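You operate a simulated robot arm through the tools that you are given. There is no shell and no other tool. Be economical: measure what you need, move in short steps, check, and stop when the job is done.

Carry out the task below with a simulated robot arm. There is one attempt and no reset: what you move stays moved.

JOB
Brush up the spilt rice and empty the dustpan into the table bin.
Fine: use the blue brush from the white board; put brush and dustpan back; close the bin's lid. Set down upright: brush.

Only the result counts: the job must be done as asked and must still hold three seconds after the hand-in. Knocking over, shifting, dropping, spilling or breaking anything else fails it. Lids that push on must go on centred and level and be pressed home; caps that screw on are set level and turned clockwise until they are tight.

ROBOT AND FRAMES
A 7-joint arm with a fingered hand on a trunk, on a base that drives. Base frame: it is fixed to the floor where the robot stands at the start and does not move with it; the origin is under the middle of the robot, x ahead of it, y to its left, z up; the surface under the hand at the start is at about z = 86. Units: cm, degrees, N and s.
With the tool pointing down near the work surface it reaches from about 10 to 62 cm from the robot's upright axis, wherever it stands. Its first joint turns from -115.0 to 115.0 degrees. Places, roughly: side table [60, 10, 40]; table bin [40, 50, 90]; table bin lid [40, 50, 100]. Payload 3.1 kg.
The TCP is the grasp point between the finger pads, 2.2 cm short of the fingertips. In the tool frame z runs along the fingers and y along their closing line. Largest opening 11.2 cm; the body of the gripper starts 6 cm behind the TCP. The gripper is a hand of 3 fingers: y runs from the thumb to the fingers, the wrist lies at [0, 0, -21.8] in the tool frame, and closing takes about 1.5 s.
Orientation is told as [roll, pitch, yaw] about the base's x, y, z axes, in that order, counted from this pose: with the fingers straight down and closing along the base's y, the tool's x points along the base's -x, its y along +y and its z along -z.

CONTROLS
- The arm moves only by the tool send_rows. Its argument "targets" is text: rows parted by semicolons, each of 6 numbers parted by spaces: the shift along the base's x, y, z in units of 50 mm (1.0 is 50 mm), then the turn, a rotation vector about the base's x, y, z in units of 8 degrees (1.0 is 8 degrees). In form: dx dy dz rx ry rz; .... A call has 1 to 8 rows; each row shifts and turns the commanded pose from where the row before left it. "gripper" is the finger opening in cm, from 0 to 11.2, set as the call begins (left out, the last holds). A call with a number of a shift or a turn outside -1 to 1 is refused whole. Rows are played at 5 a second. More than 5 cm and 8.6 degrees between two rows, or a gripper value outside its range, and nothing of the call is played. Where a pose cannot be reached the arm comes as near as it can. A force on the tool above 40 N (or 10 N above the force at the start of the call, whichever is more), or a blocked arm, ends the call early, and 0.2 s more pass. Each finger travels about 10.8 cm/s and halts on what it meets, pressing with about 21 N; the grip force reading is that of the motor and also rises with nothing between the fingers. The clock runs only during rows and for 0.2 s after the last one: add rows that do not move to give the fingers time. It gives the time, the measured TCP pose, the force on the tool (base axes), the opening and the grip force at its end, in the units of the frame above (readings bear some noise), with the torque about the TCP (base axes, N m) and any sound that the robot's microphone picked up.
- Cameras (640 x 400 px; columns grow to the right, rows downward): "scene" is now at [1.55, 16.04, 175.86]; the picture's right is [0.11, -0.99, 0.00], its down [-0.77, -0.08, -0.63] and it looks along [0.62, 0.07, -0.78] (base axes); focal length 263 px, centre (320, 200). "wrist" rides on the gripper at [6.6, 0.3, -8] in the tool frame; the picture's right is [-0.05, 1.00, 0.00], its down [-0.77, -0.04, -0.64] and it looks along [-0.64, -0.03, 0.77] (tool axes); focal length 275 px, centre (320, 200). There is no depth. A picture from a camera that has moved, and an enlarged one, comes with that camera's place and axes in the base frame and with its lens.
- snapshot(camera): a new picture of that camera. The clock stands still meanwhile.
- lift_body(by): slides the trunk up (or, below 0, down) by that many cm; the arm and the scene camera ride with it, the base frame stays. It gives what a move gives, with no picture.
- steer(legs): drives the robot by 1 to 6 legs, each [ahead, left, turn to the left] in cm, cm and degrees, along the robot's own axes; the way and the turn of a leg run together, so that a leg with both is an arc; at most 150 cm and 180 degrees a leg. The arm and the cameras ride along, it lands a little off, and it stops where it bumps. It gives what a move gives.
- curl_fingers(finger1, finger2, thumb_bend): sets how far each is bent, from 0 (flat) to 1 (curled in); at 0.3 the hand is open as for a grip, at 0.7 the pads meet at the TCP. One left out holds its place. A second passes; each finger stops where it meets its share of the squeeze, and holds until it gets a number again. A gripper value or a shape takes the hand back. It gives what a move gives, with no picture; readings hold the bend of each and the force on the fingers (four entries, about 0 where the hand has none), thumb and palm.
- hand_shape(shape): the hand has 3 fingers and takes this shape, open, in about a second: jaw (thumb against the fingers, like two jaws); tri (thumb and two fingers); tip (a fingertip pinch); poke (one finger out to press); point (the index stretched); flat (the hand flat); cup (the hand cupped); fist (a fist). The gripper value then closes the fingers along that shape, each until it touches; the sizes above hold for jaw. It gives what a move gives, with no picture.
- aim_head(pan, tilt): turns the head with the scene camera to pan (to the left, within 155 degrees either way) and tilt (down, from -29 to 69), counted from straight ahead of the robot. It gives what a move gives.
- close_up(camera, box): a new picture of the part [left, top, right, bottom] of that camera's present view, enlarged. The clock stands still meanwhile.
- job_done(): hands the job in; it is judged then, once.

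Work in short steps. Places have to be worked out from the pictures, the camera data and where the tool is seen: move nearer, look again, correct. Check each grasp and each placing, and mend what went wrong. You have 120 turns and 82 pictures in all, those below and enlarged ones among them. Open the gripper and draw the arm clear of the work before you hand the job in, unless the task says otherwise; then end with one line.

The tools are called after ">>>" by a JSON object that holds its "op" and its "data". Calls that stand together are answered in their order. send_rows: Moves the arm, as the interface text tells. Its arguments: {"type":"object","properties":{"targets":{"type":"string"},"gripper":{"type":"number"}},"required":["targets"]} The other tools are called the same way: lift_body (by) slides the trunk up or down; hand_shape (shape) gives the hand a shape; curl_fingers (finger1, finger2, thumb_bend) moves the fingers one by one; steer (legs) drives the base; aim_head (pan, tilt) turns the head that bears the scene camera; snapshot (camera) takes a picture; close_up (camera, box) takes an enlarged picture of a part of a camera's view; job_done () hands the job in.

At the start:

```text
time: 0.0
eef_pos: [34.5, 20.76, 146.34]
tcp_rot: [0.0, 0.1, 0.1]
force: [-0.4, 0.4, -0.7]
torque: [-0.02, 0.02, -0.04]
gripper_width: 11.2
finger_force: 0.1
shape: jaw
bend: [0.3, 0.3, 0.3]
finger forces: [0.0, 0.0, 0.0, 0.0, 0.0, 0.1]
trunk travel left (down, up): [-89.5, 9.5]
robot x, y, heading: [-0.27, -0.01, 0.1]
head pan, tilt: [6.1, 51.1]
```

scene: 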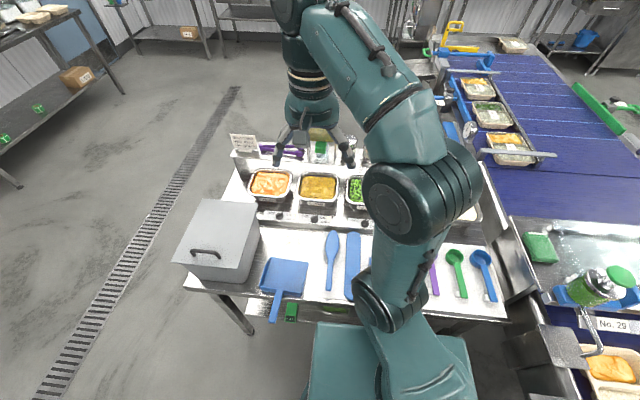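
wrist: 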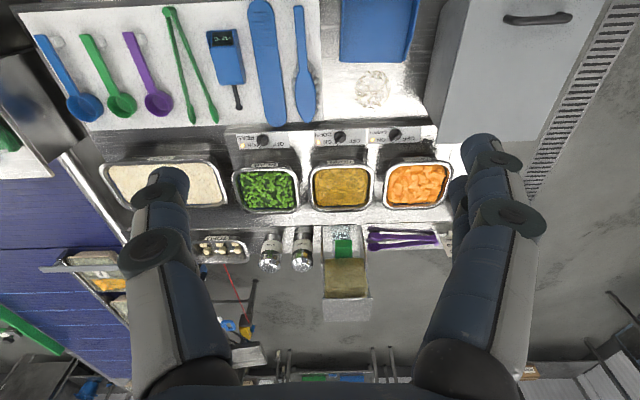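

The spill, dustpan, board and grey bin box are in view; I take enlarged looks to identify the brush, rice, pan and bin lid.

>>> {"op": "close_up", "data": {"camera": "wrist", "box": [200, 0, 440, 150]}}

>>> {"op": "close_up", "data": {"camera": "scene", "box": [160, 180, 400, 330]}}

```text
2.67 times, centred on (320, 75) of wrist
camera zoom: at [27.9, 21.08, 154.31], right [0.05, 1.0, 0.0], down [0.77, -0.04, 0.64], along [0.64, -0.03, -0.77], focal length 734 px, centre (320, 533)
```

zoom: 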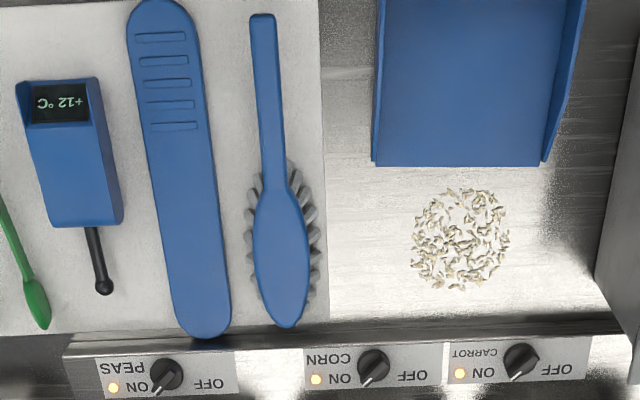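

```text
2.67 times, centred on (280, 255) of scene
camera zoom: at [1.55, 16.04, 175.86], right [0.11, -0.99, 0.0], down [-0.77, -0.08, -0.63], along [0.62, 0.07, -0.78], focal length 700 px, centre (427, 53)
```

zoom: 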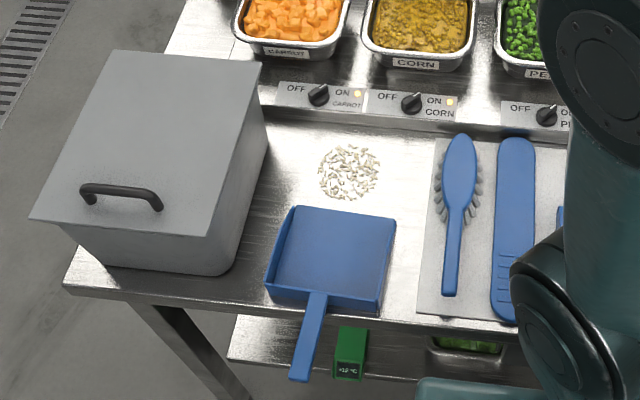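

Rice is at about (50, 33), pan mouth at x≈44 (y 25–40), brush along x at y≈17 (handle x 33–46), bin lid spanning x 32–57, y 44–65 with a handle near the front. I look closer at the bin and the pan with the head.

>>> {"op": "aim_head", "data": {"pan": 45, "tilt": 50}}

>>> {"op": "snapshot", "data": {"camera": "scene"}}

```text
time: 1.1
eef_pos: [34.46, 20.79, 146.27]
tcp_rot: [0.0, 0.0, 0.0]
force: [0.6, 0.0, 0.2]
torque: [-0.06, -0.01, -0.01]
gripper_width: 11.19
finger_force: 0.1
shape: jaw
bend: [0.3, 0.3, 0.3]
finger forces: [0.0, 0.1, 0.1, 0.1, 0.0, 0.1]
trunk travel left (down, up): [-89.5, 9.5]
robot x, y, heading: [-0.07, 0.37, -0.1]
head pan, tilt: [45.0, 50.0]
```

```text
77 pictures are left
camera scene: at [-0.55, 20.67, 176.0], right [0.71, -0.71, 0.0], down [-0.54, -0.54, -0.64], along [0.45, 0.45, -0.77], focal length 263 px, centre (320, 200)
```

scene: 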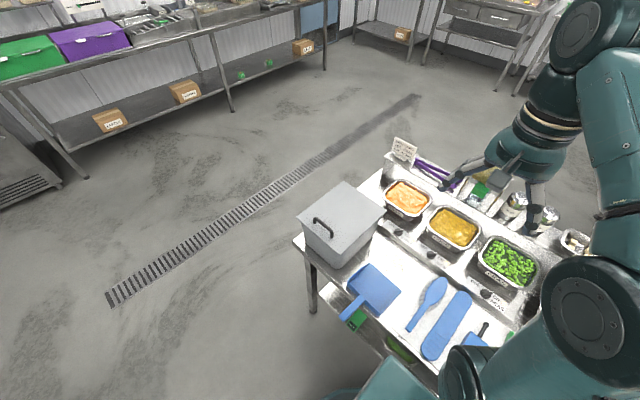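

The lid looks like a flat overhanging plate with a handle near its left/front edge. I zoom in on it.

>>> {"op": "close_up", "data": {"camera": "scene", "box": [280, 170, 440, 270]}}

>>> {"op": "close_up", "data": {"camera": "scene", "box": [320, 250, 480, 350]}}

```text
4.00 times, centred on (360, 220) of scene
camera zoom: at [-0.55, 20.67, 176.0], right [0.71, -0.71, 0.0], down [-0.54, -0.54, -0.64], along [0.45, 0.45, -0.77], focal length 1050 px, centre (160, 120)
```

zoom: 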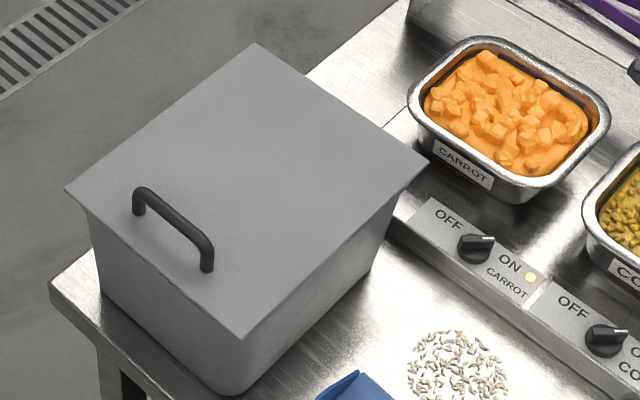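

```text
4.00 times, centred on (400, 300) of scene
camera zoom: at [-0.55, 20.67, 176.0], right [0.71, -0.71, 0.0], down [-0.54, -0.54, -0.64], along [0.45, 0.45, -0.77], focal length 1050 px, centre (0, -200)
```

zoom: 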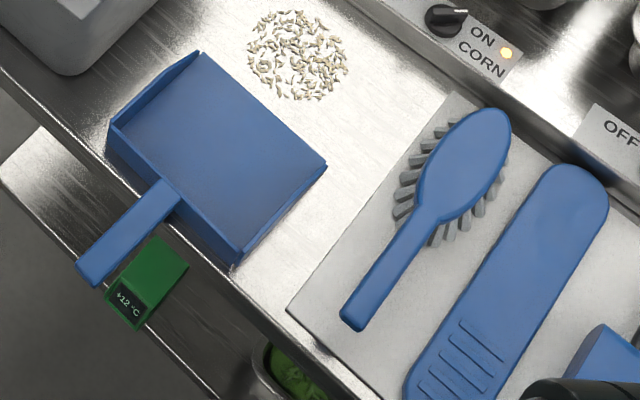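

The bin lid appears hinged at the far side (x≈57) with its handle at about (35, 54), parallel to y. I drive left so bin, rice and brush are all in comfortable reach.

>>> {"op": "steer", "data": {"legs": [[0, 32, 0]]}}

>>> {"op": "aim_head", "data": {"pan": 25, "tilt": 55}}

>>> {"op": "snapshot", "data": {"camera": "scene"}}

>>> {"op": "snapshot", "data": {"camera": "wrist"}}

```text
time: 3.2
eef_pos: [34.45, 52.72, 146.34]
tcp_rot: [-0.1, 0.1, 0.1]
force: [0.3, -0.6, 0.0]
torque: [-0.01, 0.01, 0.03]
gripper_width: 11.17
finger_force: 0.1
shape: jaw
bend: [0.3, 0.3, 0.3]
finger forces: [0.0, 0.0, 0.0, 0.0, 0.1, 0.0]
trunk travel left (down, up): [-89.5, 9.5]
robot x, y, heading: [0.2, 31.69, 0.1]
head pan, tilt: [45.0, 50.0]
```

```text
time: 4.0
eef_pos: [34.36, 52.7, 146.24]
tcp_rot: [0.0, -0.1, 0.1]
force: [-0.6, 0.7, 0.7]
torque: [0.0, 0.03, 0.02]
gripper_width: 11.2
finger_force: 0.0
shape: jaw
bend: [0.3, 0.3, 0.3]
finger forces: [0.0, 0.0, 0.0, 0.0, 0.0, 0.0]
trunk travel left (down, up): [-89.5, 9.5]
robot x, y, heading: [0.29, 31.99, 0.3]
head pan, tilt: [25.0, 55.0]
```

```text
74 pictures are left
camera scene: at [0.47, 50.18, 175.35], right [0.42, -0.91, 0.0], down [-0.74, -0.35, -0.57], along [0.52, 0.24, -0.82], focal length 263 px, centre (320, 200)
```

scene: 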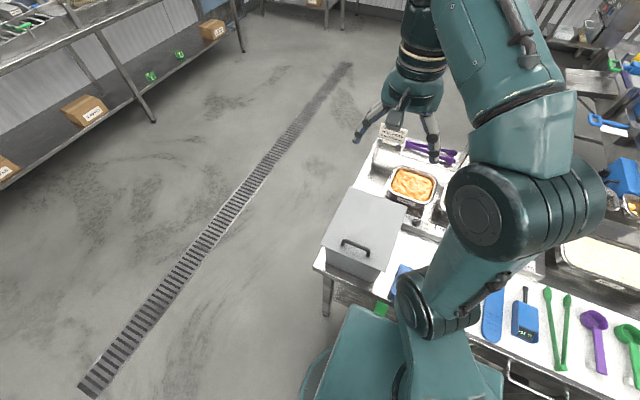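

```text
73 pictures are left
camera wrist: at [27.84, 53.02, 154.31], right [0.05, 1.0, 0.0], down [0.77, -0.04, 0.64], along [0.64, -0.03, -0.77], focal length 275 px, centre (320, 200)
```

wrist: 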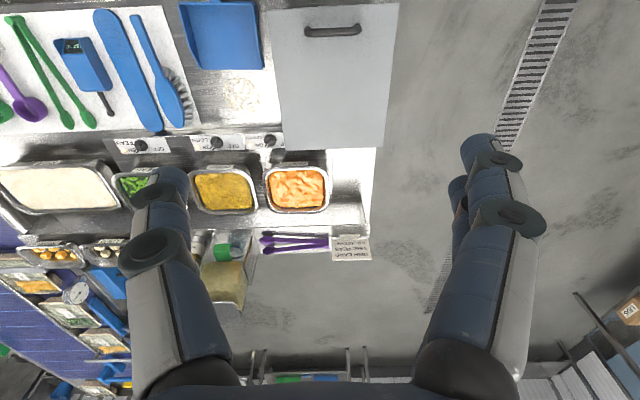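

The lid handle is at about (35, 54.7, 103.5), running along y. I turn the hand by 90° so the fingers close along x and descend partway above it.

>>> {"op": "send_rows", "data": {"targets": "0 0 -0.5 0 0 1;0 0 -0.5 0 0 1;0 0 -0.5 0 0 1;0 0 -0.5 0 0 1;0 0 -0.5 0 0 1;0 0 -0.5 0 0 1;0 0 0 0 0 1;0 0 0 0 0 1", "gripper": 11.2}}

>>> {"op": "send_rows", "data": {"targets": "0 0.1 0 0 0 1;0 0.1 0 0 0 1;0 0.1 0 0 0 1;0 0.1 -0.4 0 0 0.25;0 0 -0.5 0 0 0"}}

>>> {"op": "snapshot", "data": {"camera": "wrist"}}

>>> {"op": "snapshot", "data": {"camera": "scene"}}

```text
time: 5.8
eef_pos: [34.42, 52.62, 131.34]
tcp_rot: [0.1, -0.1, 64.3]
force: [0.0, -0.7, 0.7]
torque: [-0.01, 0.0, -0.02]
gripper_width: 11.19
finger_force: 0.0
shape: jaw
bend: [0.3, 0.3, 0.3]
finger forces: [0.1, 0.0, 0.0, 0.0, 0.0, 0.0]
trunk travel left (down, up): [-89.5, 9.5]
robot x, y, heading: [0.23, 32.32, -0.0]
head pan, tilt: [25.0, 55.0]
```

```text
time: 7.0
eef_pos: [34.57, 54.68, 126.74]
tcp_rot: [-0.1, 0.0, 90.1]
force: [0.2, 0.3, -0.4]
torque: [-0.01, -0.01, -0.02]
gripper_width: 11.21
finger_force: 0.0
shape: jaw
bend: [0.3, 0.3, 0.3]
finger forces: [0.1, 0.0, 0.0, 0.1, 0.1, 0.1]
trunk travel left (down, up): [-89.5, 9.5]
robot x, y, heading: [-0.04, 31.96, 0.0]
head pan, tilt: [25.0, 55.0]
```

```text
72 pictures are left
camera wrist: at [34.19, 48.08, 134.77], right [-1.0, 0.04, 0.0], down [0.03, 0.77, 0.64], along [0.03, 0.64, -0.77], focal length 275 px, centre (320, 200)
```

wrist: 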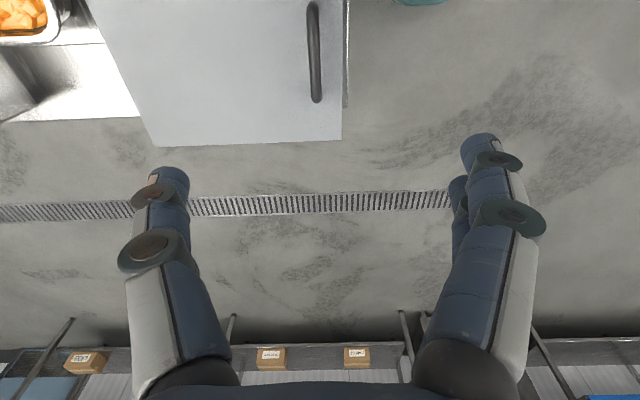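

```text
71 pictures are left
camera scene: at [0.51, 50.17, 175.35], right [0.42, -0.91, 0.0], down [-0.74, -0.35, -0.57], along [0.52, 0.24, -0.82], focal length 263 px, centre (320, 200)
```

scene: 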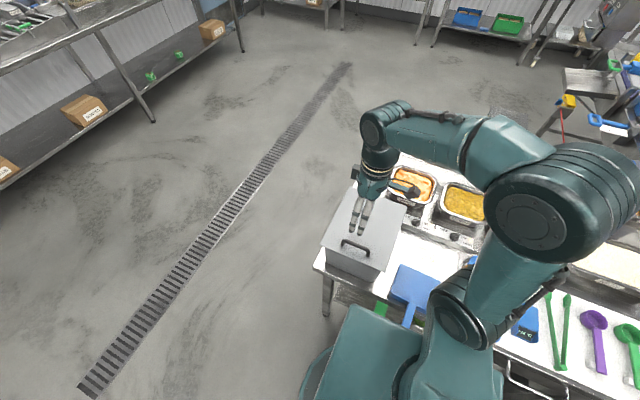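

The bar runs y 50.3–59.4 at x≈35.1. I tilt the fingertips 24° forward, narrow to 4.5 cm, and descend to just above the bar to check.

>>> {"op": "send_rows", "data": {"targets": "0 0 0 0 -1 0;0 0 0 0 -1 0;0 0 0 0 -1 0;0.05 0.05 -0.7 0 0 0;0 0 -0.7 0 0 0;0 0 -0.7 0 0 0;0 0 -0.7 0 0 0;0 0 0 0 0 0", "gripper": 4.5}}

>>> {"op": "snapshot", "data": {"camera": "wrist"}}

>>> {"op": "close_up", "data": {"camera": "scene", "box": [280, 150, 440, 290]}}

```text
time: 8.8
eef_pos: [34.7, 55.05, 112.75]
tcp_rot: [-23.9, 0.0, 90.1]
force: [0.5, 0.4, -1.1]
torque: [-0.03, -0.02, 0.02]
gripper_width: 4.52
finger_force: 0.1
shape: jaw
bend: [0.73, 0.73, 0.7]
finger forces: [0.0, 0.0, 0.1, 0.1, 0.0, 0.0]
trunk travel left (down, up): [-89.5, 9.5]
robot x, y, heading: [-0.54, 32.14, 0.1]
head pan, tilt: [25.0, 55.0]
```

```text
70 pictures are left
camera wrist: at [31.16, 48.33, 119.93], right [-0.91, 0.05, -0.41], down [-0.23, 0.77, 0.6], along [0.34, 0.64, -0.69], focal length 275 px, centre (320, 200)
```

wrist: 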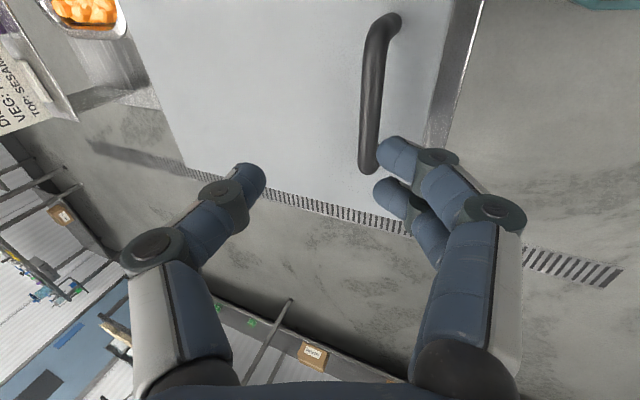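

```text
2.86 times, centred on (360, 220) of scene
camera zoom: at [0.41, 50.1, 175.36], right [0.42, -0.91, 0.0], down [-0.74, -0.35, -0.57], along [0.52, 0.24, -0.82], focal length 750 px, centre (206, 143)
```

zoom: 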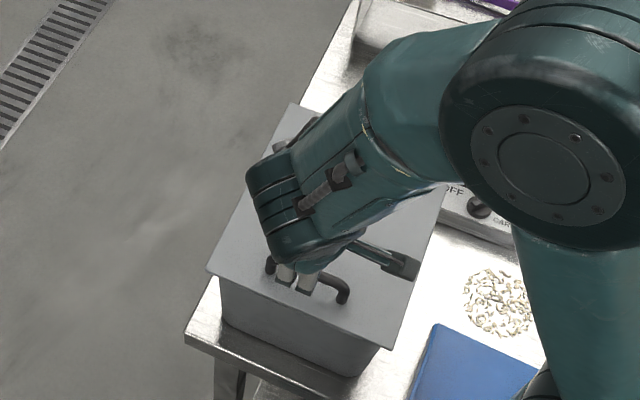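

The bar lies between the fingers' planes; I descend along the tool toward it, to z≈105.5, with x shifted slightly.

>>> {"op": "send_rows", "data": {"targets": "0.03 0 -0.5 0 0 0;0.03 0 -0.5 0 0 0;0.03 0 -0.4 0 0 0;0 0 0 0 0 0"}}

>>> {"op": "snapshot", "data": {"camera": "wrist"}}

```text
time: 9.8
eef_pos: [35.2, 55.06, 105.84]
tcp_rot: [-23.9, -0.1, 90.0]
force: [-0.4, 0.5, 0.1]
torque: [-0.01, 0.02, -0.02]
gripper_width: 4.55
finger_force: 0.0
shape: jaw
bend: [0.73, 0.73, 0.7]
finger forces: [0.0, 0.0, 0.0, 0.1, 0.0, 0.0]
trunk travel left (down, up): [-89.5, 9.5]
robot x, y, heading: [0.34, 31.73, 0.1]
head pan, tilt: [25.0, 55.0]
```

```text
68 pictures are left
camera wrist: at [31.63, 48.4, 112.93], right [-0.91, 0.05, -0.41], down [-0.23, 0.77, 0.6], along [0.34, 0.64, -0.69], focal length 275 px, centre (320, 200)
```

wrist: 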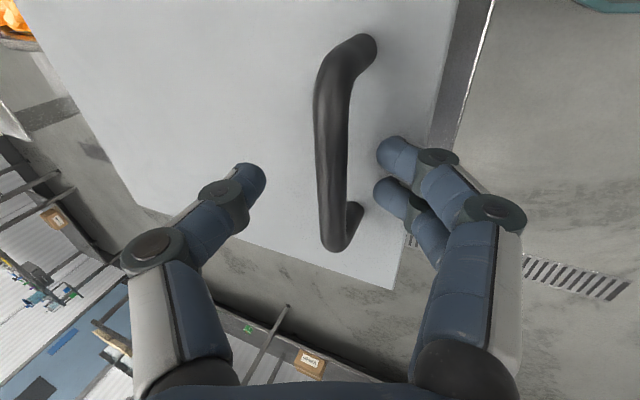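

The bar passes nearly through the grasp point in view, a little deeper. I lower 1.5 cm and close.

>>> {"op": "send_rows", "data": {"targets": "0.03 0 -0.3 0 0 0;0 0 0 0 0 0"}}

>>> {"op": "send_rows", "data": {"targets": "0 0 0 0 0 0;0 0 0 0 0 0;0 0 0 0 0 0;0 0 0 0 0 0;0 0 0 0 0 0;0 0 0 0 0 0;0 0 0 0 0 0", "gripper": 0}}

>>> {"op": "snapshot", "data": {"camera": "wrist"}}

```text
time: 10.4
eef_pos: [35.07, 55.04, 104.38]
tcp_rot: [-24.1, -0.1, 90.2]
force: [-5.4, 3.6, 21.1]
torque: [0.08, 0.42, -0.01]
gripper_width: 4.13
finger_force: 0.0
shape: jaw
bend: [0.77, 0.77, 0.7]
finger forces: [10.8, 10.7, 0.0, 0.0, 0.0, 0.0]
trunk travel left (down, up): [-89.5, 9.5]
robot x, y, heading: [0.19, 32.01, 0.2]
head pan, tilt: [25.0, 55.0]
```

```text
time: 12.0
eef_pos: [35.55, 54.98, 104.16]
tcp_rot: [-23.8, 0.0, 90.2]
force: [12.7, -2.0, -3.0]
torque: [0.0, 0.06, -0.03]
gripper_width: 0.0
finger_force: 20.3
shape: jaw
bend: [0.75, 0.75, 0.65]
finger forces: [0.1, 0.0, 0.0, 0.1, 11.7, 0.0]
trunk travel left (down, up): [-89.5, 9.5]
robot x, y, heading: [0.04, 32.16, 0.2]
head pan, tilt: [25.0, 55.0]
```

```text
67 pictures are left
camera wrist: at [32.07, 48.32, 111.34], right [-0.91, 0.05, -0.4], down [-0.22, 0.77, 0.6], along [0.34, 0.64, -0.69], focal length 275 px, centre (320, 200)
```

wrist: 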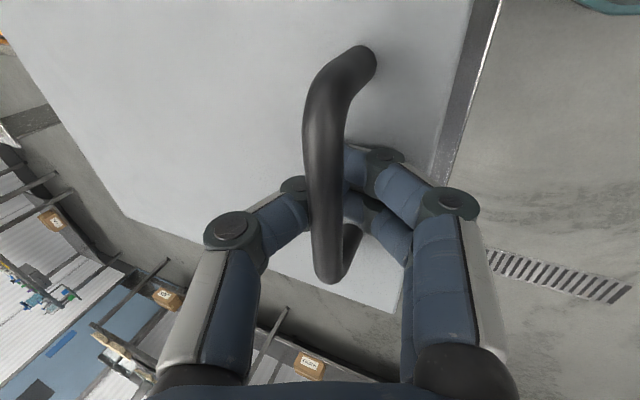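

The fingers have closed round under the bar, hooking it. I lift gently along the hinge arc (hinge taken at x≈57.5, z≈101) by about 20° and check.

>>> {"op": "send_rows", "data": {"targets": "0.09 0 0.38 0 0.3 0;0.09 0 0.38 0 0.3 0;0.15 0 0.35 0 0.3 0;0.15 0 0.35 0 0.3 0"}}

>>> {"op": "snapshot", "data": {"camera": "scene"}}

```text
time: 13.0
eef_pos: [38.03, 54.91, 111.57]
tcp_rot: [-14.2, -0.1, 90.0]
force: [8.2, -1.3, -6.8]
torque: [0.01, 0.06, 0.0]
gripper_width: 0.0
finger_force: 21.1
shape: jaw
bend: [0.75, 0.75, 0.65]
finger forces: [0.0, 0.0, 0.0, 0.0, 9.9, 0.0]
trunk travel left (down, up): [-89.5, 9.5]
robot x, y, heading: [-0.0, 32.06, 0.1]
head pan, tilt: [25.0, 55.0]
```

```text
66 pictures are left
camera scene: at [0.87, 50.14, 175.34], right [0.42, -0.91, 0.0], down [-0.74, -0.35, -0.57], along [0.52, 0.24, -0.82], focal length 263 px, centre (320, 200)
```

scene: 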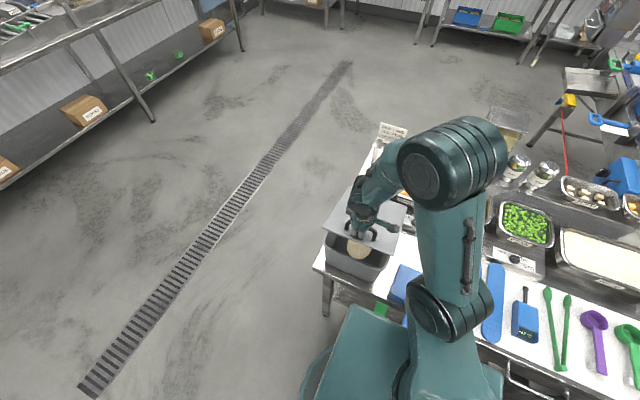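

The lid opens on its rear hinge as expected. I carry on along the arc to about 50°.

>>> {"op": "send_rows", "data": {"targets": "0.21 0 0.33 0 0.3 0;0.21 0 0.33 0 0.3 0;0.26 0 0.28 0 0.3 0;0.26 0 0.28 0 0.3 0;0.31 0 0.23 0 0.3 0;0.31 0 0.23 0 0.3 0"}}

>>> {"op": "snapshot", "data": {"camera": "scene"}}

```text
time: 14.4
eef_pos: [45.81, 54.99, 119.85]
tcp_rot: [0.3, 0.0, 90.1]
force: [8.1, -1.8, -14.4]
torque: [0.0, 0.03, 0.0]
gripper_width: 0.01
finger_force: 21.3
shape: jaw
bend: [0.75, 0.75, 0.64]
finger forces: [0.0, 0.0, 0.0, 0.1, 14.8, 0.0]
trunk travel left (down, up): [-89.5, 9.5]
robot x, y, heading: [0.03, 31.76, 0.3]
head pan, tilt: [25.0, 55.0]
```

```text
65 pictures are left
camera scene: at [1.02, 50.24, 175.33], right [0.42, -0.91, 0.0], down [-0.74, -0.35, -0.57], along [0.52, 0.24, -0.82], focal length 263 px, centre (320, 200)
```

scene: 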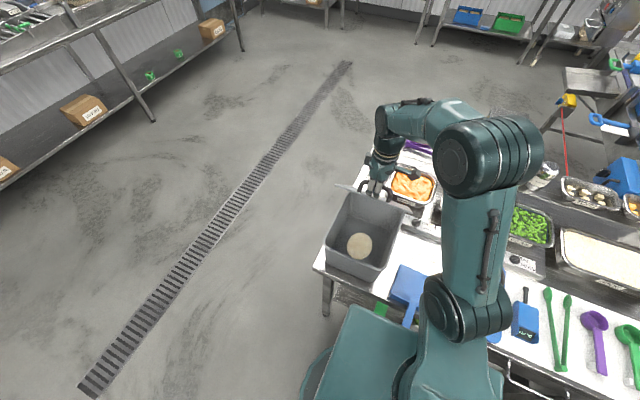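

The lid is about 50° open (edge-on to the camera). I continue to roughly 90°.

>>> {"op": "send_rows", "data": {"targets": "0.35 0 0.18 0 0.3 0;0.35 0 0.18 0 0.3 0;0.37 0 0.12 0 0.3 0;0.37 0 0.11 0 0.3 0;0.38 0 0.04 0 0.3 0;0.38 0 0.04 0 0.3 0;0.39 0 -0.02 0 0.3 0;0.39 0 -0.02 0 0.3 0"}}

>>> {"op": "snapshot", "data": {"camera": "scene"}}

```text
time: 16.2
eef_pos: [53.49, 53.86, 123.06]
tcp_rot: [18.2, 0.1, 90.1]
force: [1.9, 1.7, -9.3]
torque: [0.0, -0.1, -0.01]
gripper_width: 0.0
finger_force: 21.2
shape: jaw
bend: [0.75, 0.75, 0.65]
finger forces: [0.0, 0.0, 0.0, 0.1, 17.5, 0.1]
out of reach, approached as far as the arm can: row 6, 7, 8
trunk travel left (down, up): [-89.5, 9.5]
robot x, y, heading: [-0.1, 31.77, 0.3]
head pan, tilt: [25.0, 55.0]
```

```text
64 pictures are left
camera scene: at [0.76, 50.36, 175.32], right [0.42, -0.91, 0.0], down [-0.74, -0.35, -0.57], along [0.52, 0.24, -0.82], focal length 263 px, centre (320, 200)
```

scene: 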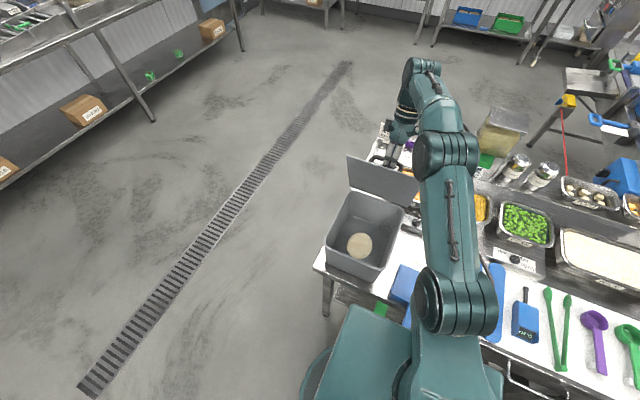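

The arm ran out of reach at about 75° lid angle; driving a few cm closer would solve this. I look down at the gap between my base and the table.

>>> {"op": "aim_head", "data": {"pan": 10, "tilt": 69}}

>>> {"op": "snapshot", "data": {"camera": "scene"}}

```text
time: 17.0
eef_pos: [53.56, 53.92, 123.13]
tcp_rot: [18.1, 0.0, 90.1]
force: [1.6, 1.6, -11.5]
torque: [-0.02, -0.12, 0.01]
gripper_width: 0.0
finger_force: 21.2
shape: jaw
bend: [0.75, 0.75, 0.65]
finger forces: [0.0, 0.1, 0.1, 0.0, 18.7, 0.1]
trunk travel left (down, up): [-89.5, 9.5]
robot x, y, heading: [-0.19, 31.89, -0.2]
head pan, tilt: [10.0, 68.8]
```

```text
63 pictures are left
camera scene: at [-0.25, 48.23, 173.79], right [0.18, -0.98, 0.0], down [-0.92, -0.16, -0.36], along [0.36, 0.06, -0.93], focal length 263 px, centre (320, 200)
```

scene: 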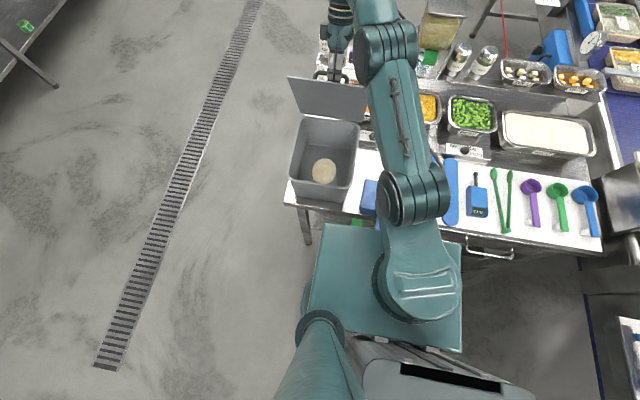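

The base may reach under the table, so I avoid driving in. Instead I untilt the hand (which gains about 7 cm of reach) and slide toward the handle's near end, carrying the lid to about upright.

>>> {"op": "send_rows", "data": {"targets": "0 -0.1 0 0 -0.5 0;0 -0.1 0 0 -0.5 0;0 -0.1 0 0 -0.5 0;0 -0.1 0 0 -0.5 0;0 -0.1 0 0 -0.5 0;0 0 0 0 0 0"}}

>>> {"op": "snapshot", "data": {"camera": "scene"}}

>>> {"op": "snapshot", "data": {"camera": "wrist"}}

```text
time: 18.4
eef_pos: [53.17, 52.86, 123.07]
tcp_rot: [-0.9, 0.1, 90.3]
force: [-2.1, 39.0, 5.9]
torque: [-0.06, 0.25, -0.87]
gripper_width: 0.0
finger_force: 21.1
shape: jaw
bend: [0.76, 0.75, 0.65]
finger forces: [32.5, 0.1, 0.0, 0.0, 16.4, 0.1]
trunk travel left (down, up): [-89.5, 9.5]
robot x, y, heading: [0.1, 32.29, 0.3]
head pan, tilt: [10.0, 68.8]
```

```text
62 pictures are left
camera scene: at [-0.73, 49.57, 173.67], right [0.18, -0.98, 0.01], down [-0.92, -0.17, -0.36], along [0.36, 0.06, -0.93], focal length 263 px, centre (320, 200)
```

scene: 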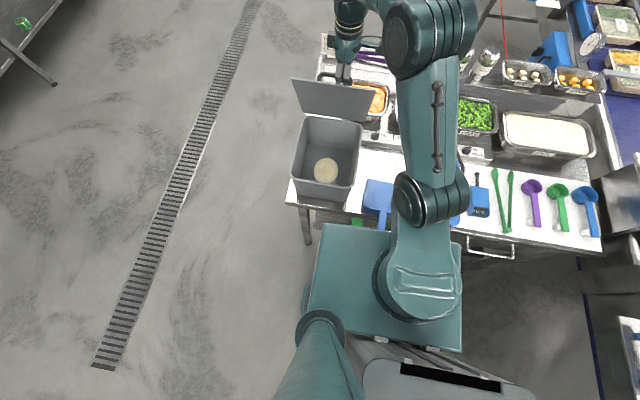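

```text
61 pictures are left
camera wrist: at [52.71, 46.17, 131.15], right [-1.0, 0.04, -0.02], down [0.02, 0.77, 0.64], along [0.04, 0.63, -0.77], focal length 275 px, centre (320, 200)
```

wrist: 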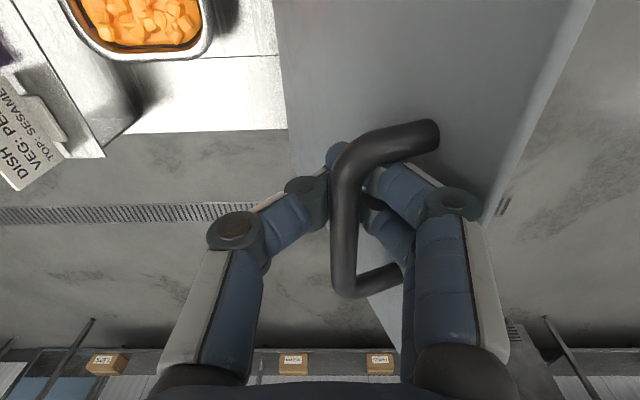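

Sliding in y has hit the handle's end post (39 N). I back off in y and continue the pull in +x.

>>> {"op": "send_rows", "data": {"targets": "0 0.2 0 0 0 0;0 0.2 0 0 0 0;0 0 0 0 0 0"}}

>>> {"op": "send_rows", "data": {"targets": "0.35 0 0.1 0 0.1 0;0.35 0 0.07 0 0.1 0;0.35 0 0.02 0 0.1 0;0 0 0 0 0 0"}}

>>> {"op": "snapshot", "data": {"camera": "wrist"}}

```text
time: 19.2
eef_pos: [53.43, 52.91, 123.07]
tcp_rot: [-0.7, 0.3, 89.9]
force: [-0.8, -1.7, -3.7]
torque: [-0.03, 0.0, -0.01]
gripper_width: 0.02
finger_force: 20.9
shape: jaw
bend: [0.75, 0.75, 0.65]
finger forces: [2.1, 0.0, 0.0, 0.1, 0.1, 0.1]
trunk travel left (down, up): [-89.5, 9.5]
robot x, y, heading: [-0.19, 32.01, -0.2]
head pan, tilt: [10.0, 68.8]
```

```text
time: 20.2
eef_pos: [59.02, 53.15, 123.88]
tcp_rot: [2.1, 0.0, 90.0]
force: [-2.2, -10.4, -27.8]
torque: [-0.06, -0.26, 0.07]
gripper_width: 0.01
finger_force: 20.8
shape: jaw
bend: [0.74, 0.74, 0.64]
finger forces: [9.7, 11.9, 0.1, 0.0, 21.3, 0.0]
trunk travel left (down, up): [-89.5, 9.5]
robot x, y, heading: [-0.01, 31.98, 0.1]
head pan, tilt: [10.0, 68.8]
```

```text
60 pictures are left
camera wrist: at [58.87, 46.52, 131.92], right [-1.0, 0.05, 0.03], down [0.06, 0.77, 0.63], along [0.0, 0.63, -0.77], focal length 275 px, centre (320, 200)
```

wrist: 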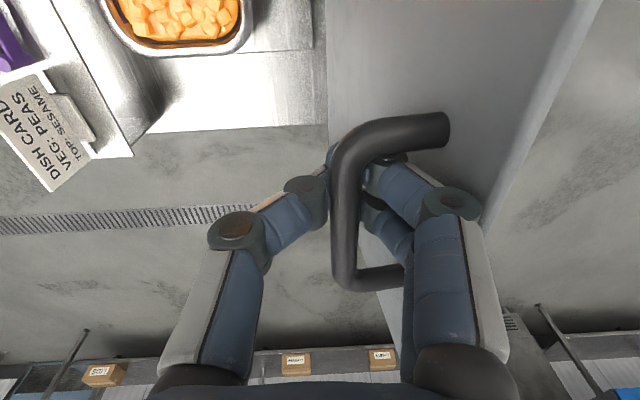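

The lid is near 82–85° and I'm pulling slightly too high (−28 N). I lower a touch and pull further in +x.

>>> {"op": "send_rows", "data": {"targets": "0.1 0 -0.12 0 0 0;0.25 0 -0.05 0 0 0;0.25 0 -0.05 0 0 0;0 0 0 0 0 0"}}

>>> {"op": "snapshot", "data": {"camera": "wrist"}}

```text
time: 21.2
eef_pos: [60.37, 52.95, 122.64]
tcp_rot: [1.6, 0.0, 90.1]
force: [-0.6, 0.7, -0.2]
torque: [-0.04, 0.02, -0.01]
gripper_width: 0.02
finger_force: 21.0
shape: jaw
bend: [0.75, 0.75, 0.65]
finger forces: [1.0, 0.0, 0.0, 0.0, 0.0, 0.1]
out of reach, approached as far as the arm can: row 3
trunk travel left (down, up): [-89.5, 9.5]
robot x, y, heading: [0.07, 31.62, 0.1]
head pan, tilt: [10.0, 68.8]
```

```text
59 pictures are left
camera wrist: at [60.32, 46.42, 130.69], right [-1.0, 0.04, 0.03], down [0.05, 0.77, 0.63], along [0.01, 0.63, -0.77], focal length 275 px, centre (320, 200)
```

wrist: 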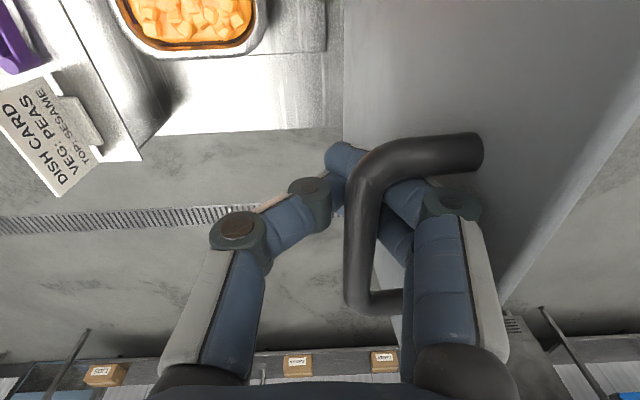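

Forces are near zero now, so the lid may be close to balance at about 86°. I measure its angle with the scene camera.

>>> {"op": "aim_head", "data": {"pan": 25, "tilt": 45}}

>>> {"op": "close_up", "data": {"camera": "scene", "box": [240, 150, 480, 300]}}

```text
time: 22.1
eef_pos: [60.42, 52.94, 122.58]
tcp_rot: [1.5, -0.1, 90.2]
force: [-0.8, 2.5, 0.6]
torque: [-0.05, -0.01, -0.14]
gripper_width: 0.0
finger_force: 21.2
shape: jaw
bend: [0.75, 0.75, 0.65]
finger forces: [3.5, 0.0, 0.0, 0.0, 0.0, 0.0]
trunk travel left (down, up): [-89.5, 9.5]
robot x, y, heading: [0.08, 31.93, 0.3]
head pan, tilt: [25.0, 45.0]
```

```text
2.67 times, centred on (360, 225) of scene
camera zoom: at [1.31, 50.71, 176.67], right [0.42, -0.91, 0.0], down [-0.64, -0.3, -0.71], along [0.64, 0.3, -0.71], focal length 700 px, centre (213, 133)
```

zoom: 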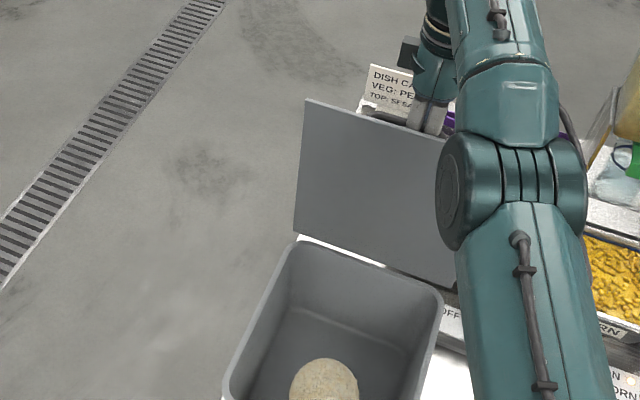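

The lid is roughly 84–90°. I test whether it holds by itself: back the hook 1.2 cm toward −x and see whether the bar follows.

>>> {"op": "send_rows", "data": {"targets": "-0.25 0 0 0 0 0;-0.25 0 0 0 0 0;0 0 0 0 0 0;0 0 0 0 0 0"}}

>>> {"op": "snapshot", "data": {"camera": "wrist"}}

```text
time: 23.1
eef_pos: [58.6, 53.15, 122.62]
tcp_rot: [1.5, 0.1, 90.2]
force: [-0.1, 0.1, 0.8]
torque: [-0.04, 0.0, -0.01]
gripper_width: 0.0
finger_force: 21.5
shape: jaw
bend: [0.75, 0.75, 0.65]
finger forces: [0.3, 0.0, 0.0, 0.1, 0.0, 0.0]
out of reach, approached as far as the arm can: row 1
trunk travel left (down, up): [-89.5, 9.5]
robot x, y, heading: [0.05, 31.59, -0.2]
head pan, tilt: [25.0, 45.0]
```

```text
57 pictures are left
camera wrist: at [58.68, 46.46, 130.68], right [-1.0, 0.04, 0.03], down [0.05, 0.77, 0.63], along [0.01, 0.64, -0.77], focal length 275 px, centre (320, 200)
```

wrist: 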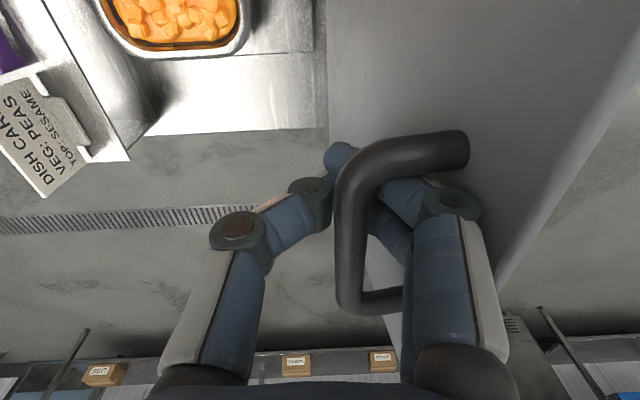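

Inconclusive; I widen the cage to 3 cm, which lets the bar sag at most a few degrees, and see where it settles.

>>> {"op": "send_rows", "data": {"targets": "0 0 0 0 0 0;0 0 0 0 0 0;0 0 0 0 0 0;0 0 0 0 0 0", "gripper": 3}}

>>> {"op": "snapshot", "data": {"camera": "wrist"}}

```text
time: 24.1
eef_pos: [58.69, 52.99, 122.69]
tcp_rot: [1.6, 0.0, 90.1]
force: [0.3, 1.2, -0.2]
torque: [0.0, -0.03, 0.01]
gripper_width: 2.94
finger_force: 0.0
shape: jaw
bend: [0.74, 0.73, 0.7]
finger forces: [0.4, 0.1, 0.0, 0.1, 0.0, 0.0]
trunk travel left (down, up): [-89.5, 9.5]
robot x, y, heading: [-0.08, 31.99, -0.2]
head pan, tilt: [25.0, 45.0]
```

```text
56 pictures are left
camera wrist: at [58.73, 46.43, 130.66], right [-1.0, 0.05, 0.03], down [0.05, 0.77, 0.63], along [0.01, 0.64, -0.77], focal length 275 px, centre (320, 200)
```

wrist: 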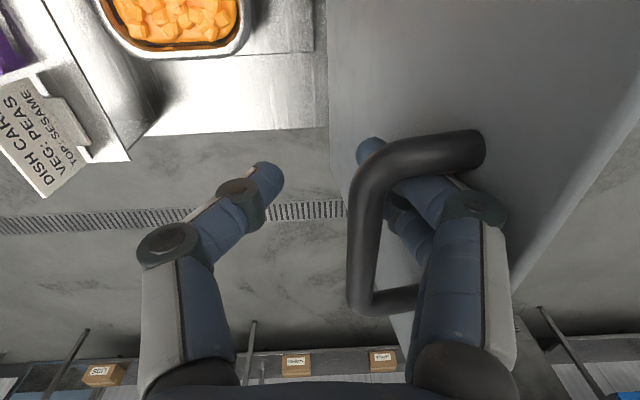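

The bar followed the fingers, so the lid falls back unless it passes vertical; only a few degrees are missing. I open just the thumb so the bar is free toward +x, keeping the fingers hooked.

>>> {"op": "curl_fingers", "data": {"finger1": 0.76, "finger2": 0.76, "thumb_bend": 0.25}}

>>> {"op": "snapshot", "data": {"camera": "wrist"}}

```text
time: 25.1
eef_pos: [58.75, 52.99, 122.59]
tcp_rot: [1.6, 0.0, 90.1]
force: [-0.3, 1.2, -1.2]
torque: [-0.01, -0.04, -0.01]
gripper_width: 5.22
finger_force: 0.8
shape: fingers
bend: [0.76, 0.76, 0.25]
finger forces: [1.4, 0.7, 0.0, 0.0, 0.1, 0.0]
trunk travel left (down, up): [-89.5, 9.5]
robot x, y, heading: [0.14, 31.78, 0.1]
head pan, tilt: [25.0, 45.0]
```

```text
55 pictures are left
camera wrist: at [58.72, 46.44, 130.66], right [-1.0, 0.05, 0.03], down [0.05, 0.77, 0.63], along [0.01, 0.64, -0.77], focal length 275 px, centre (320, 200)
```

wrist: 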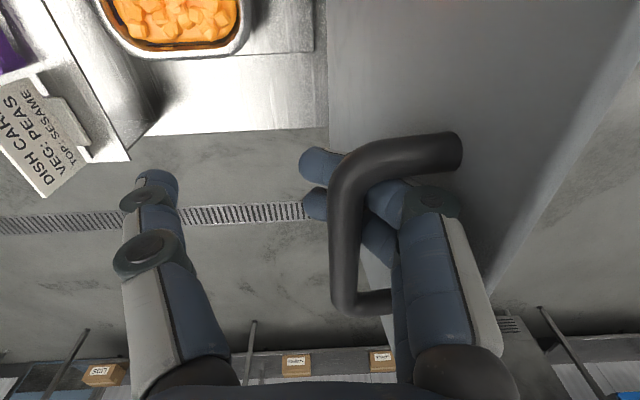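

Curling the fingers draws the bar toward +x, so I'll move to the reach limit and then curl further to tip the lid past vertical.

>>> {"op": "send_rows", "data": {"targets": "0.18 0 0 0 0 0;0.18 0 0 0 0 0;0 0 0 0 0 0"}}

>>> {"op": "curl_fingers", "data": {"finger1": 0.95, "finger2": 0.95, "thumb_bend": 0.1}}

>>> {"op": "snapshot", "data": {"camera": "wrist"}}

```text
time: 25.9
eef_pos: [60.46, 53.08, 122.73]
tcp_rot: [1.5, 0.1, 89.9]
force: [0.9, 1.1, -1.6]
torque: [-0.03, -0.02, 0.02]
gripper_width: 5.19
finger_force: 0.5
shape: fingers
bend: [0.76, 0.76, 0.25]
finger forces: [1.0, 0.8, 0.0, 0.0, 0.0, 0.0]
trunk travel left (down, up): [-89.5, 9.5]
robot x, y, heading: [-0.2, 31.9, 0.2]
head pan, tilt: [25.0, 45.0]
```

```text
time: 26.9
eef_pos: [60.67, 52.99, 122.59]
tcp_rot: [1.9, 0.0, 90.1]
force: [-5.0, -1.4, -20.3]
torque: [0.03, 0.26, 0.08]
gripper_width: 5.49
finger_force: 31.8
shape: fingers
bend: [0.85, 0.84, 0.1]
finger forces: [31.1, 31.5, 0.0, 0.0, 0.0, 0.0]
trunk travel left (down, up): [-89.5, 9.5]
robot x, y, heading: [-0.06, 31.67, 0.0]
head pan, tilt: [25.0, 45.0]
```

```text
54 pictures are left
camera wrist: at [60.6, 46.42, 130.52], right [-1.0, 0.05, 0.03], down [0.05, 0.77, 0.63], along [0.01, 0.63, -0.77], focal length 275 px, centre (320, 200)
```

wrist: 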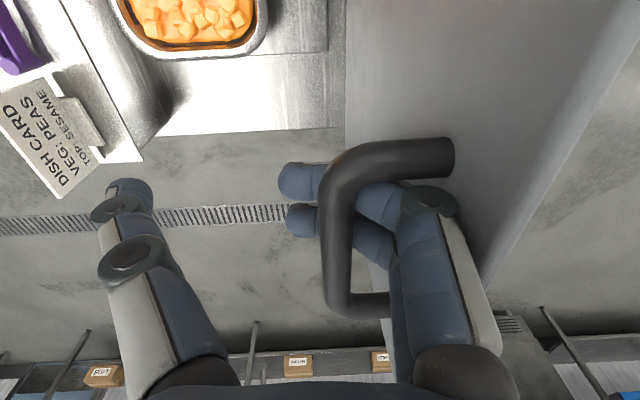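

The lid is about 88° but curled tips now just pull upward. I relax the fingers, back off ~5 cm and swing the bar briskly to the limit so momentum carries it past vertical; the fingers stay behind as a catch.

>>> {"op": "curl_fingers", "data": {"finger1": 0.78, "finger2": 0.78, "thumb_bend": 0.0}}

>>> {"op": "send_rows", "data": {"targets": "-0.4 0 0 0 0 0;-0.4 0 0 0 0 0;-0.3 0 0 0 0 0;0 0 0 0 0 0;0.4 0 0 0 0 0;0.8 0 0 0 0 0;0 0 0 0 0 0;0 0 0 0 0 0"}}

>>> {"op": "snapshot", "data": {"camera": "wrist"}}

```text
time: 27.9
eef_pos: [60.41, 53.05, 122.62]
tcp_rot: [1.6, -0.1, 90.1]
force: [0.5, 1.7, -0.7]
torque: [-0.03, 0.08, -0.03]
gripper_width: 6.19
finger_force: 3.6
shape: fingers
bend: [0.78, 0.77, 0.0]
finger forces: [3.2, 3.2, 0.0, 0.0, 0.1, 0.0]
trunk travel left (down, up): [-89.5, 9.5]
robot x, y, heading: [0.11, 31.92, -0.1]
head pan, tilt: [25.0, 45.0]
```

```text
time: 29.2
eef_pos: [60.05, 52.66, 122.43]
tcp_rot: [1.6, -1.0, 88.2]
force: [1.2, 13.9, -2.1]
torque: [-0.17, 0.02, -0.29]
gripper_width: 6.08
finger_force: 8.5
shape: fingers
bend: [0.78, 0.78, 0.0]
finger forces: [16.0, 0.3, 0.0, 0.1, 0.1, 0.1]
out of reach, approached as far as the arm can: row 6
trunk travel left (down, up): [-89.5, 9.5]
robot x, y, heading: [0.26, 31.94, 0.2]
head pan, tilt: [25.0, 45.0]
stopped in row 6: the force on the tool passed its limit at 53 N (the readings are from after the stop); the commanded pose is now the measured one
```

```text
53 pictures are left
camera wrist: at [59.72, 46.04, 130.39], right [-1.0, 0.08, 0.03], down [0.08, 0.76, 0.65], along [0.03, 0.65, -0.76], focal length 275 px, centre (320, 200)
```

wrist: 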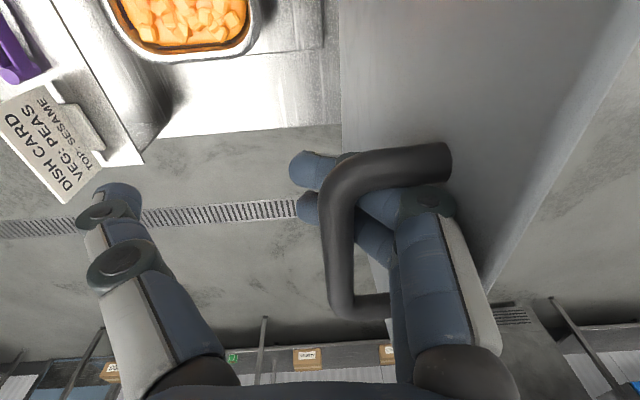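

The swing stopped on a 53 N spike, perhaps the lid's stop. With the thumb now open nothing drags the bar back, so I retreat 2.5 cm in −x and see if the lid stays on its own.

>>> {"op": "send_rows", "data": {"targets": "0 0.1 0 0 0 0.2;-0.25 0 0 0 0 0;-0.25 0 0 0 0 0;0 0 0 0 0 0"}}

>>> {"op": "snapshot", "data": {"camera": "wrist"}}

```text
time: 30.2
eef_pos: [57.26, 52.91, 122.71]
tcp_rot: [1.7, -0.8, 89.5]
force: [0.2, 4.3, -0.8]
torque: [-0.06, -0.02, -0.07]
gripper_width: 6.15
finger_force: 1.7
shape: fingers
bend: [0.78, 0.78, 0.0]
finger forces: [4.6, 0.2, 0.1, 0.1, 0.1, 0.1]
trunk travel left (down, up): [-89.5, 9.5]
robot x, y, heading: [-0.33, 31.92, 0.1]
head pan, tilt: [25.0, 45.0]
```

```text
52 pictures are left
camera wrist: at [57.11, 46.2, 130.57], right [-1.0, 0.05, 0.03], down [0.06, 0.76, 0.65], along [0.01, 0.65, -0.76], focal length 275 px, centre (320, 200)
```

wrist: 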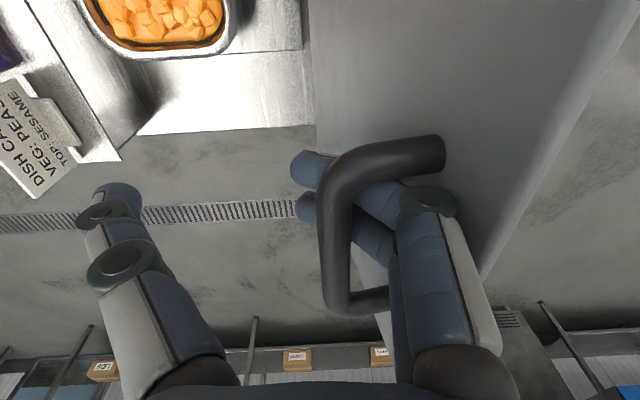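

The lid falls back with the hand, so I need more reach. I drive left while turning right so that the TCP stays about in place in y (5 cm, −5°), which frees reach without nearing the table.

>>> {"op": "steer", "data": {"legs": [[0, 5.1, -5]]}}

>>> {"op": "snapshot", "data": {"camera": "wrist"}}

```text
time: 31.2
eef_pos: [59.05, 52.97, 122.79]
tcp_rot: [1.6, -0.8, 84.6]
force: [-1.4, -0.2, -1.0]
torque: [-0.04, -0.01, 0.02]
gripper_width: 6.08
finger_force: 0.9
shape: fingers
bend: [0.78, 0.78, 0.0]
finger forces: [0.7, 1.3, 0.0, 0.1, 0.0, 0.0]
trunk travel left (down, up): [-89.5, 9.5]
robot x, y, heading: [0.03, 37.24, -4.6]
head pan, tilt: [25.0, 45.0]
```

```text
51 pictures are left
camera wrist: at [58.33, 46.22, 130.57], right [-0.99, 0.14, 0.03], down [0.13, 0.75, 0.64], along [0.07, 0.64, -0.76], focal length 275 px, centre (320, 200)
```

wrist: 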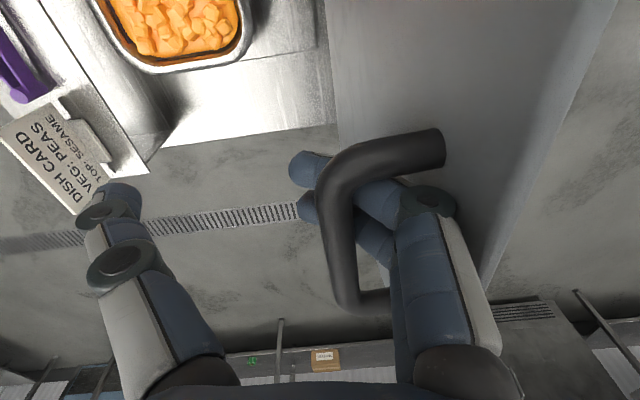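

That worked exactly: y held, forces small, lid moved a little further. I repeat it, then restore the hand's yaw.

>>> {"op": "steer", "data": {"legs": [[0, 5.2, -5]]}}

>>> {"op": "send_rows", "data": {"targets": "0 0 0 0 0 0.6;0 0 0 0 0 0.6;0 0 0 0 0 0"}}

>>> {"op": "snapshot", "data": {"camera": "wrist"}}

```text
time: 32.1
eef_pos: [60.83, 52.66, 122.75]
tcp_rot: [1.6, -0.7, 79.4]
force: [-1.5, -1.5, -2.1]
torque: [0.01, 0.03, 0.11]
gripper_width: 6.09
finger_force: 4.0
shape: fingers
bend: [0.78, 0.77, 0.0]
finger forces: [4.8, 3.6, 0.0, 0.0, 0.0, 0.0]
trunk travel left (down, up): [-89.5, 9.5]
robot x, y, heading: [0.52, 41.91, -10.0]
head pan, tilt: [25.0, 45.0]
```

```text
time: 32.9
eef_pos: [60.96, 52.82, 122.6]
tcp_rot: [1.7, -0.7, 89.1]
force: [-0.7, 6.8, -1.2]
torque: [-0.07, 0.06, -0.17]
gripper_width: 6.21
finger_force: 6.4
shape: fingers
bend: [0.77, 0.77, 0.0]
finger forces: [9.7, 2.7, 0.0, 0.1, 0.0, 0.0]
trunk travel left (down, up): [-89.5, 9.5]
robot x, y, heading: [0.55, 42.23, -10.1]
head pan, tilt: [25.0, 45.0]
```

```text
50 pictures are left
camera wrist: at [60.68, 46.17, 130.56], right [-1.0, 0.06, 0.03], down [0.07, 0.76, 0.64], along [0.02, 0.64, -0.76], focal length 275 px, centre (320, 200)
```

wrist: 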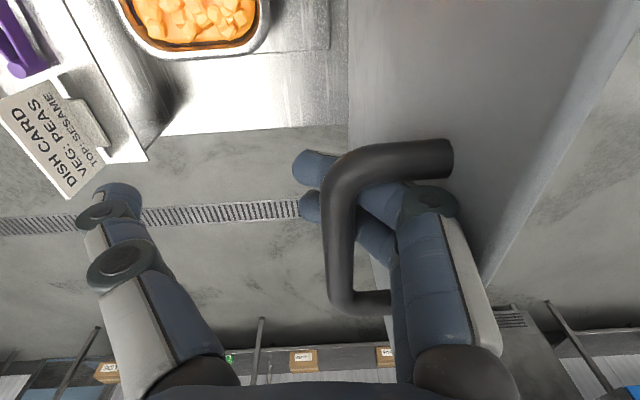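

Now I have about 2.5 cm more reach; I pull on in +x slowly.

>>> {"op": "send_rows", "data": {"targets": "0.15 0.06 0 0 0 0;0.15 0 -0.02 0 0 0;0.15 0 -0.02 0 0 0;0 0 0 0 0 0;0 0 0 0 0 0"}}

>>> {"op": "snapshot", "data": {"camera": "wrist"}}

```text
time: 34.1
eef_pos: [63.13, 52.92, 122.54]
tcp_rot: [1.7, -0.7, 89.0]
force: [-2.1, 1.1, -7.9]
torque: [0.02, 0.04, 0.0]
gripper_width: 6.47
finger_force: 10.6
shape: fingers
bend: [0.77, 0.77, 0.0]
finger forces: [11.9, 9.6, 0.0, 0.0, 0.0, 0.0]
trunk travel left (down, up): [-89.5, 9.5]
robot x, y, heading: [0.98, 42.09, -9.7]
head pan, tilt: [25.0, 45.0]
```

```text
49 pictures are left
camera wrist: at [62.98, 46.21, 130.37], right [-1.0, 0.06, 0.03], down [0.07, 0.76, 0.64], along [0.02, 0.65, -0.76], focal length 275 px, centre (320, 200)
```

wrist: 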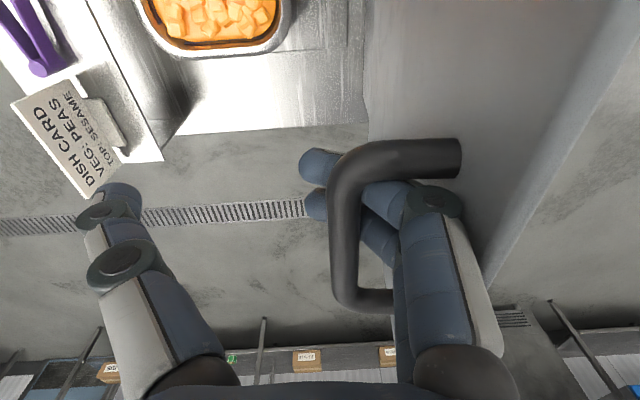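

The bar is at x≈62, so the lid should be just past vertical. I back off 1.5 cm to see if the bar now stays.

>>> {"op": "send_rows", "data": {"targets": "-0.1 0 -0.1 0 0 0;-0.2 0 0 0 0 0;0 0 0 0 0 0;0 0 0 0 0 0"}}

>>> {"op": "snapshot", "data": {"camera": "wrist"}}

```text
time: 35.1
eef_pos: [61.55, 52.96, 121.96]
tcp_rot: [1.7, -0.8, 89.0]
force: [-0.2, 1.7, 0.4]
torque: [-0.05, 0.04, -0.04]
gripper_width: 6.06
finger_force: 1.1
shape: fingers
bend: [0.78, 0.78, 0.0]
finger forces: [2.4, 0.1, 0.1, 0.1, 0.0, 0.1]
trunk travel left (down, up): [-89.5, 9.5]
robot x, y, heading: [1.04, 42.13, -10.0]
head pan, tilt: [25.0, 45.0]
```

```text
48 pictures are left
camera wrist: at [61.39, 46.23, 129.93], right [-1.0, 0.06, 0.03], down [0.07, 0.76, 0.64], along [0.02, 0.65, -0.76], focal length 275 px, centre (320, 200)
```

wrist: 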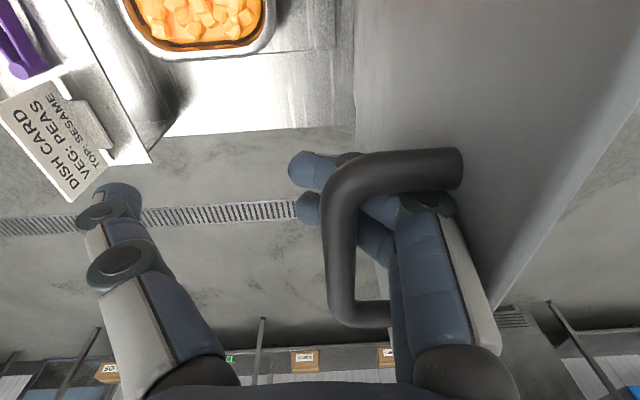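

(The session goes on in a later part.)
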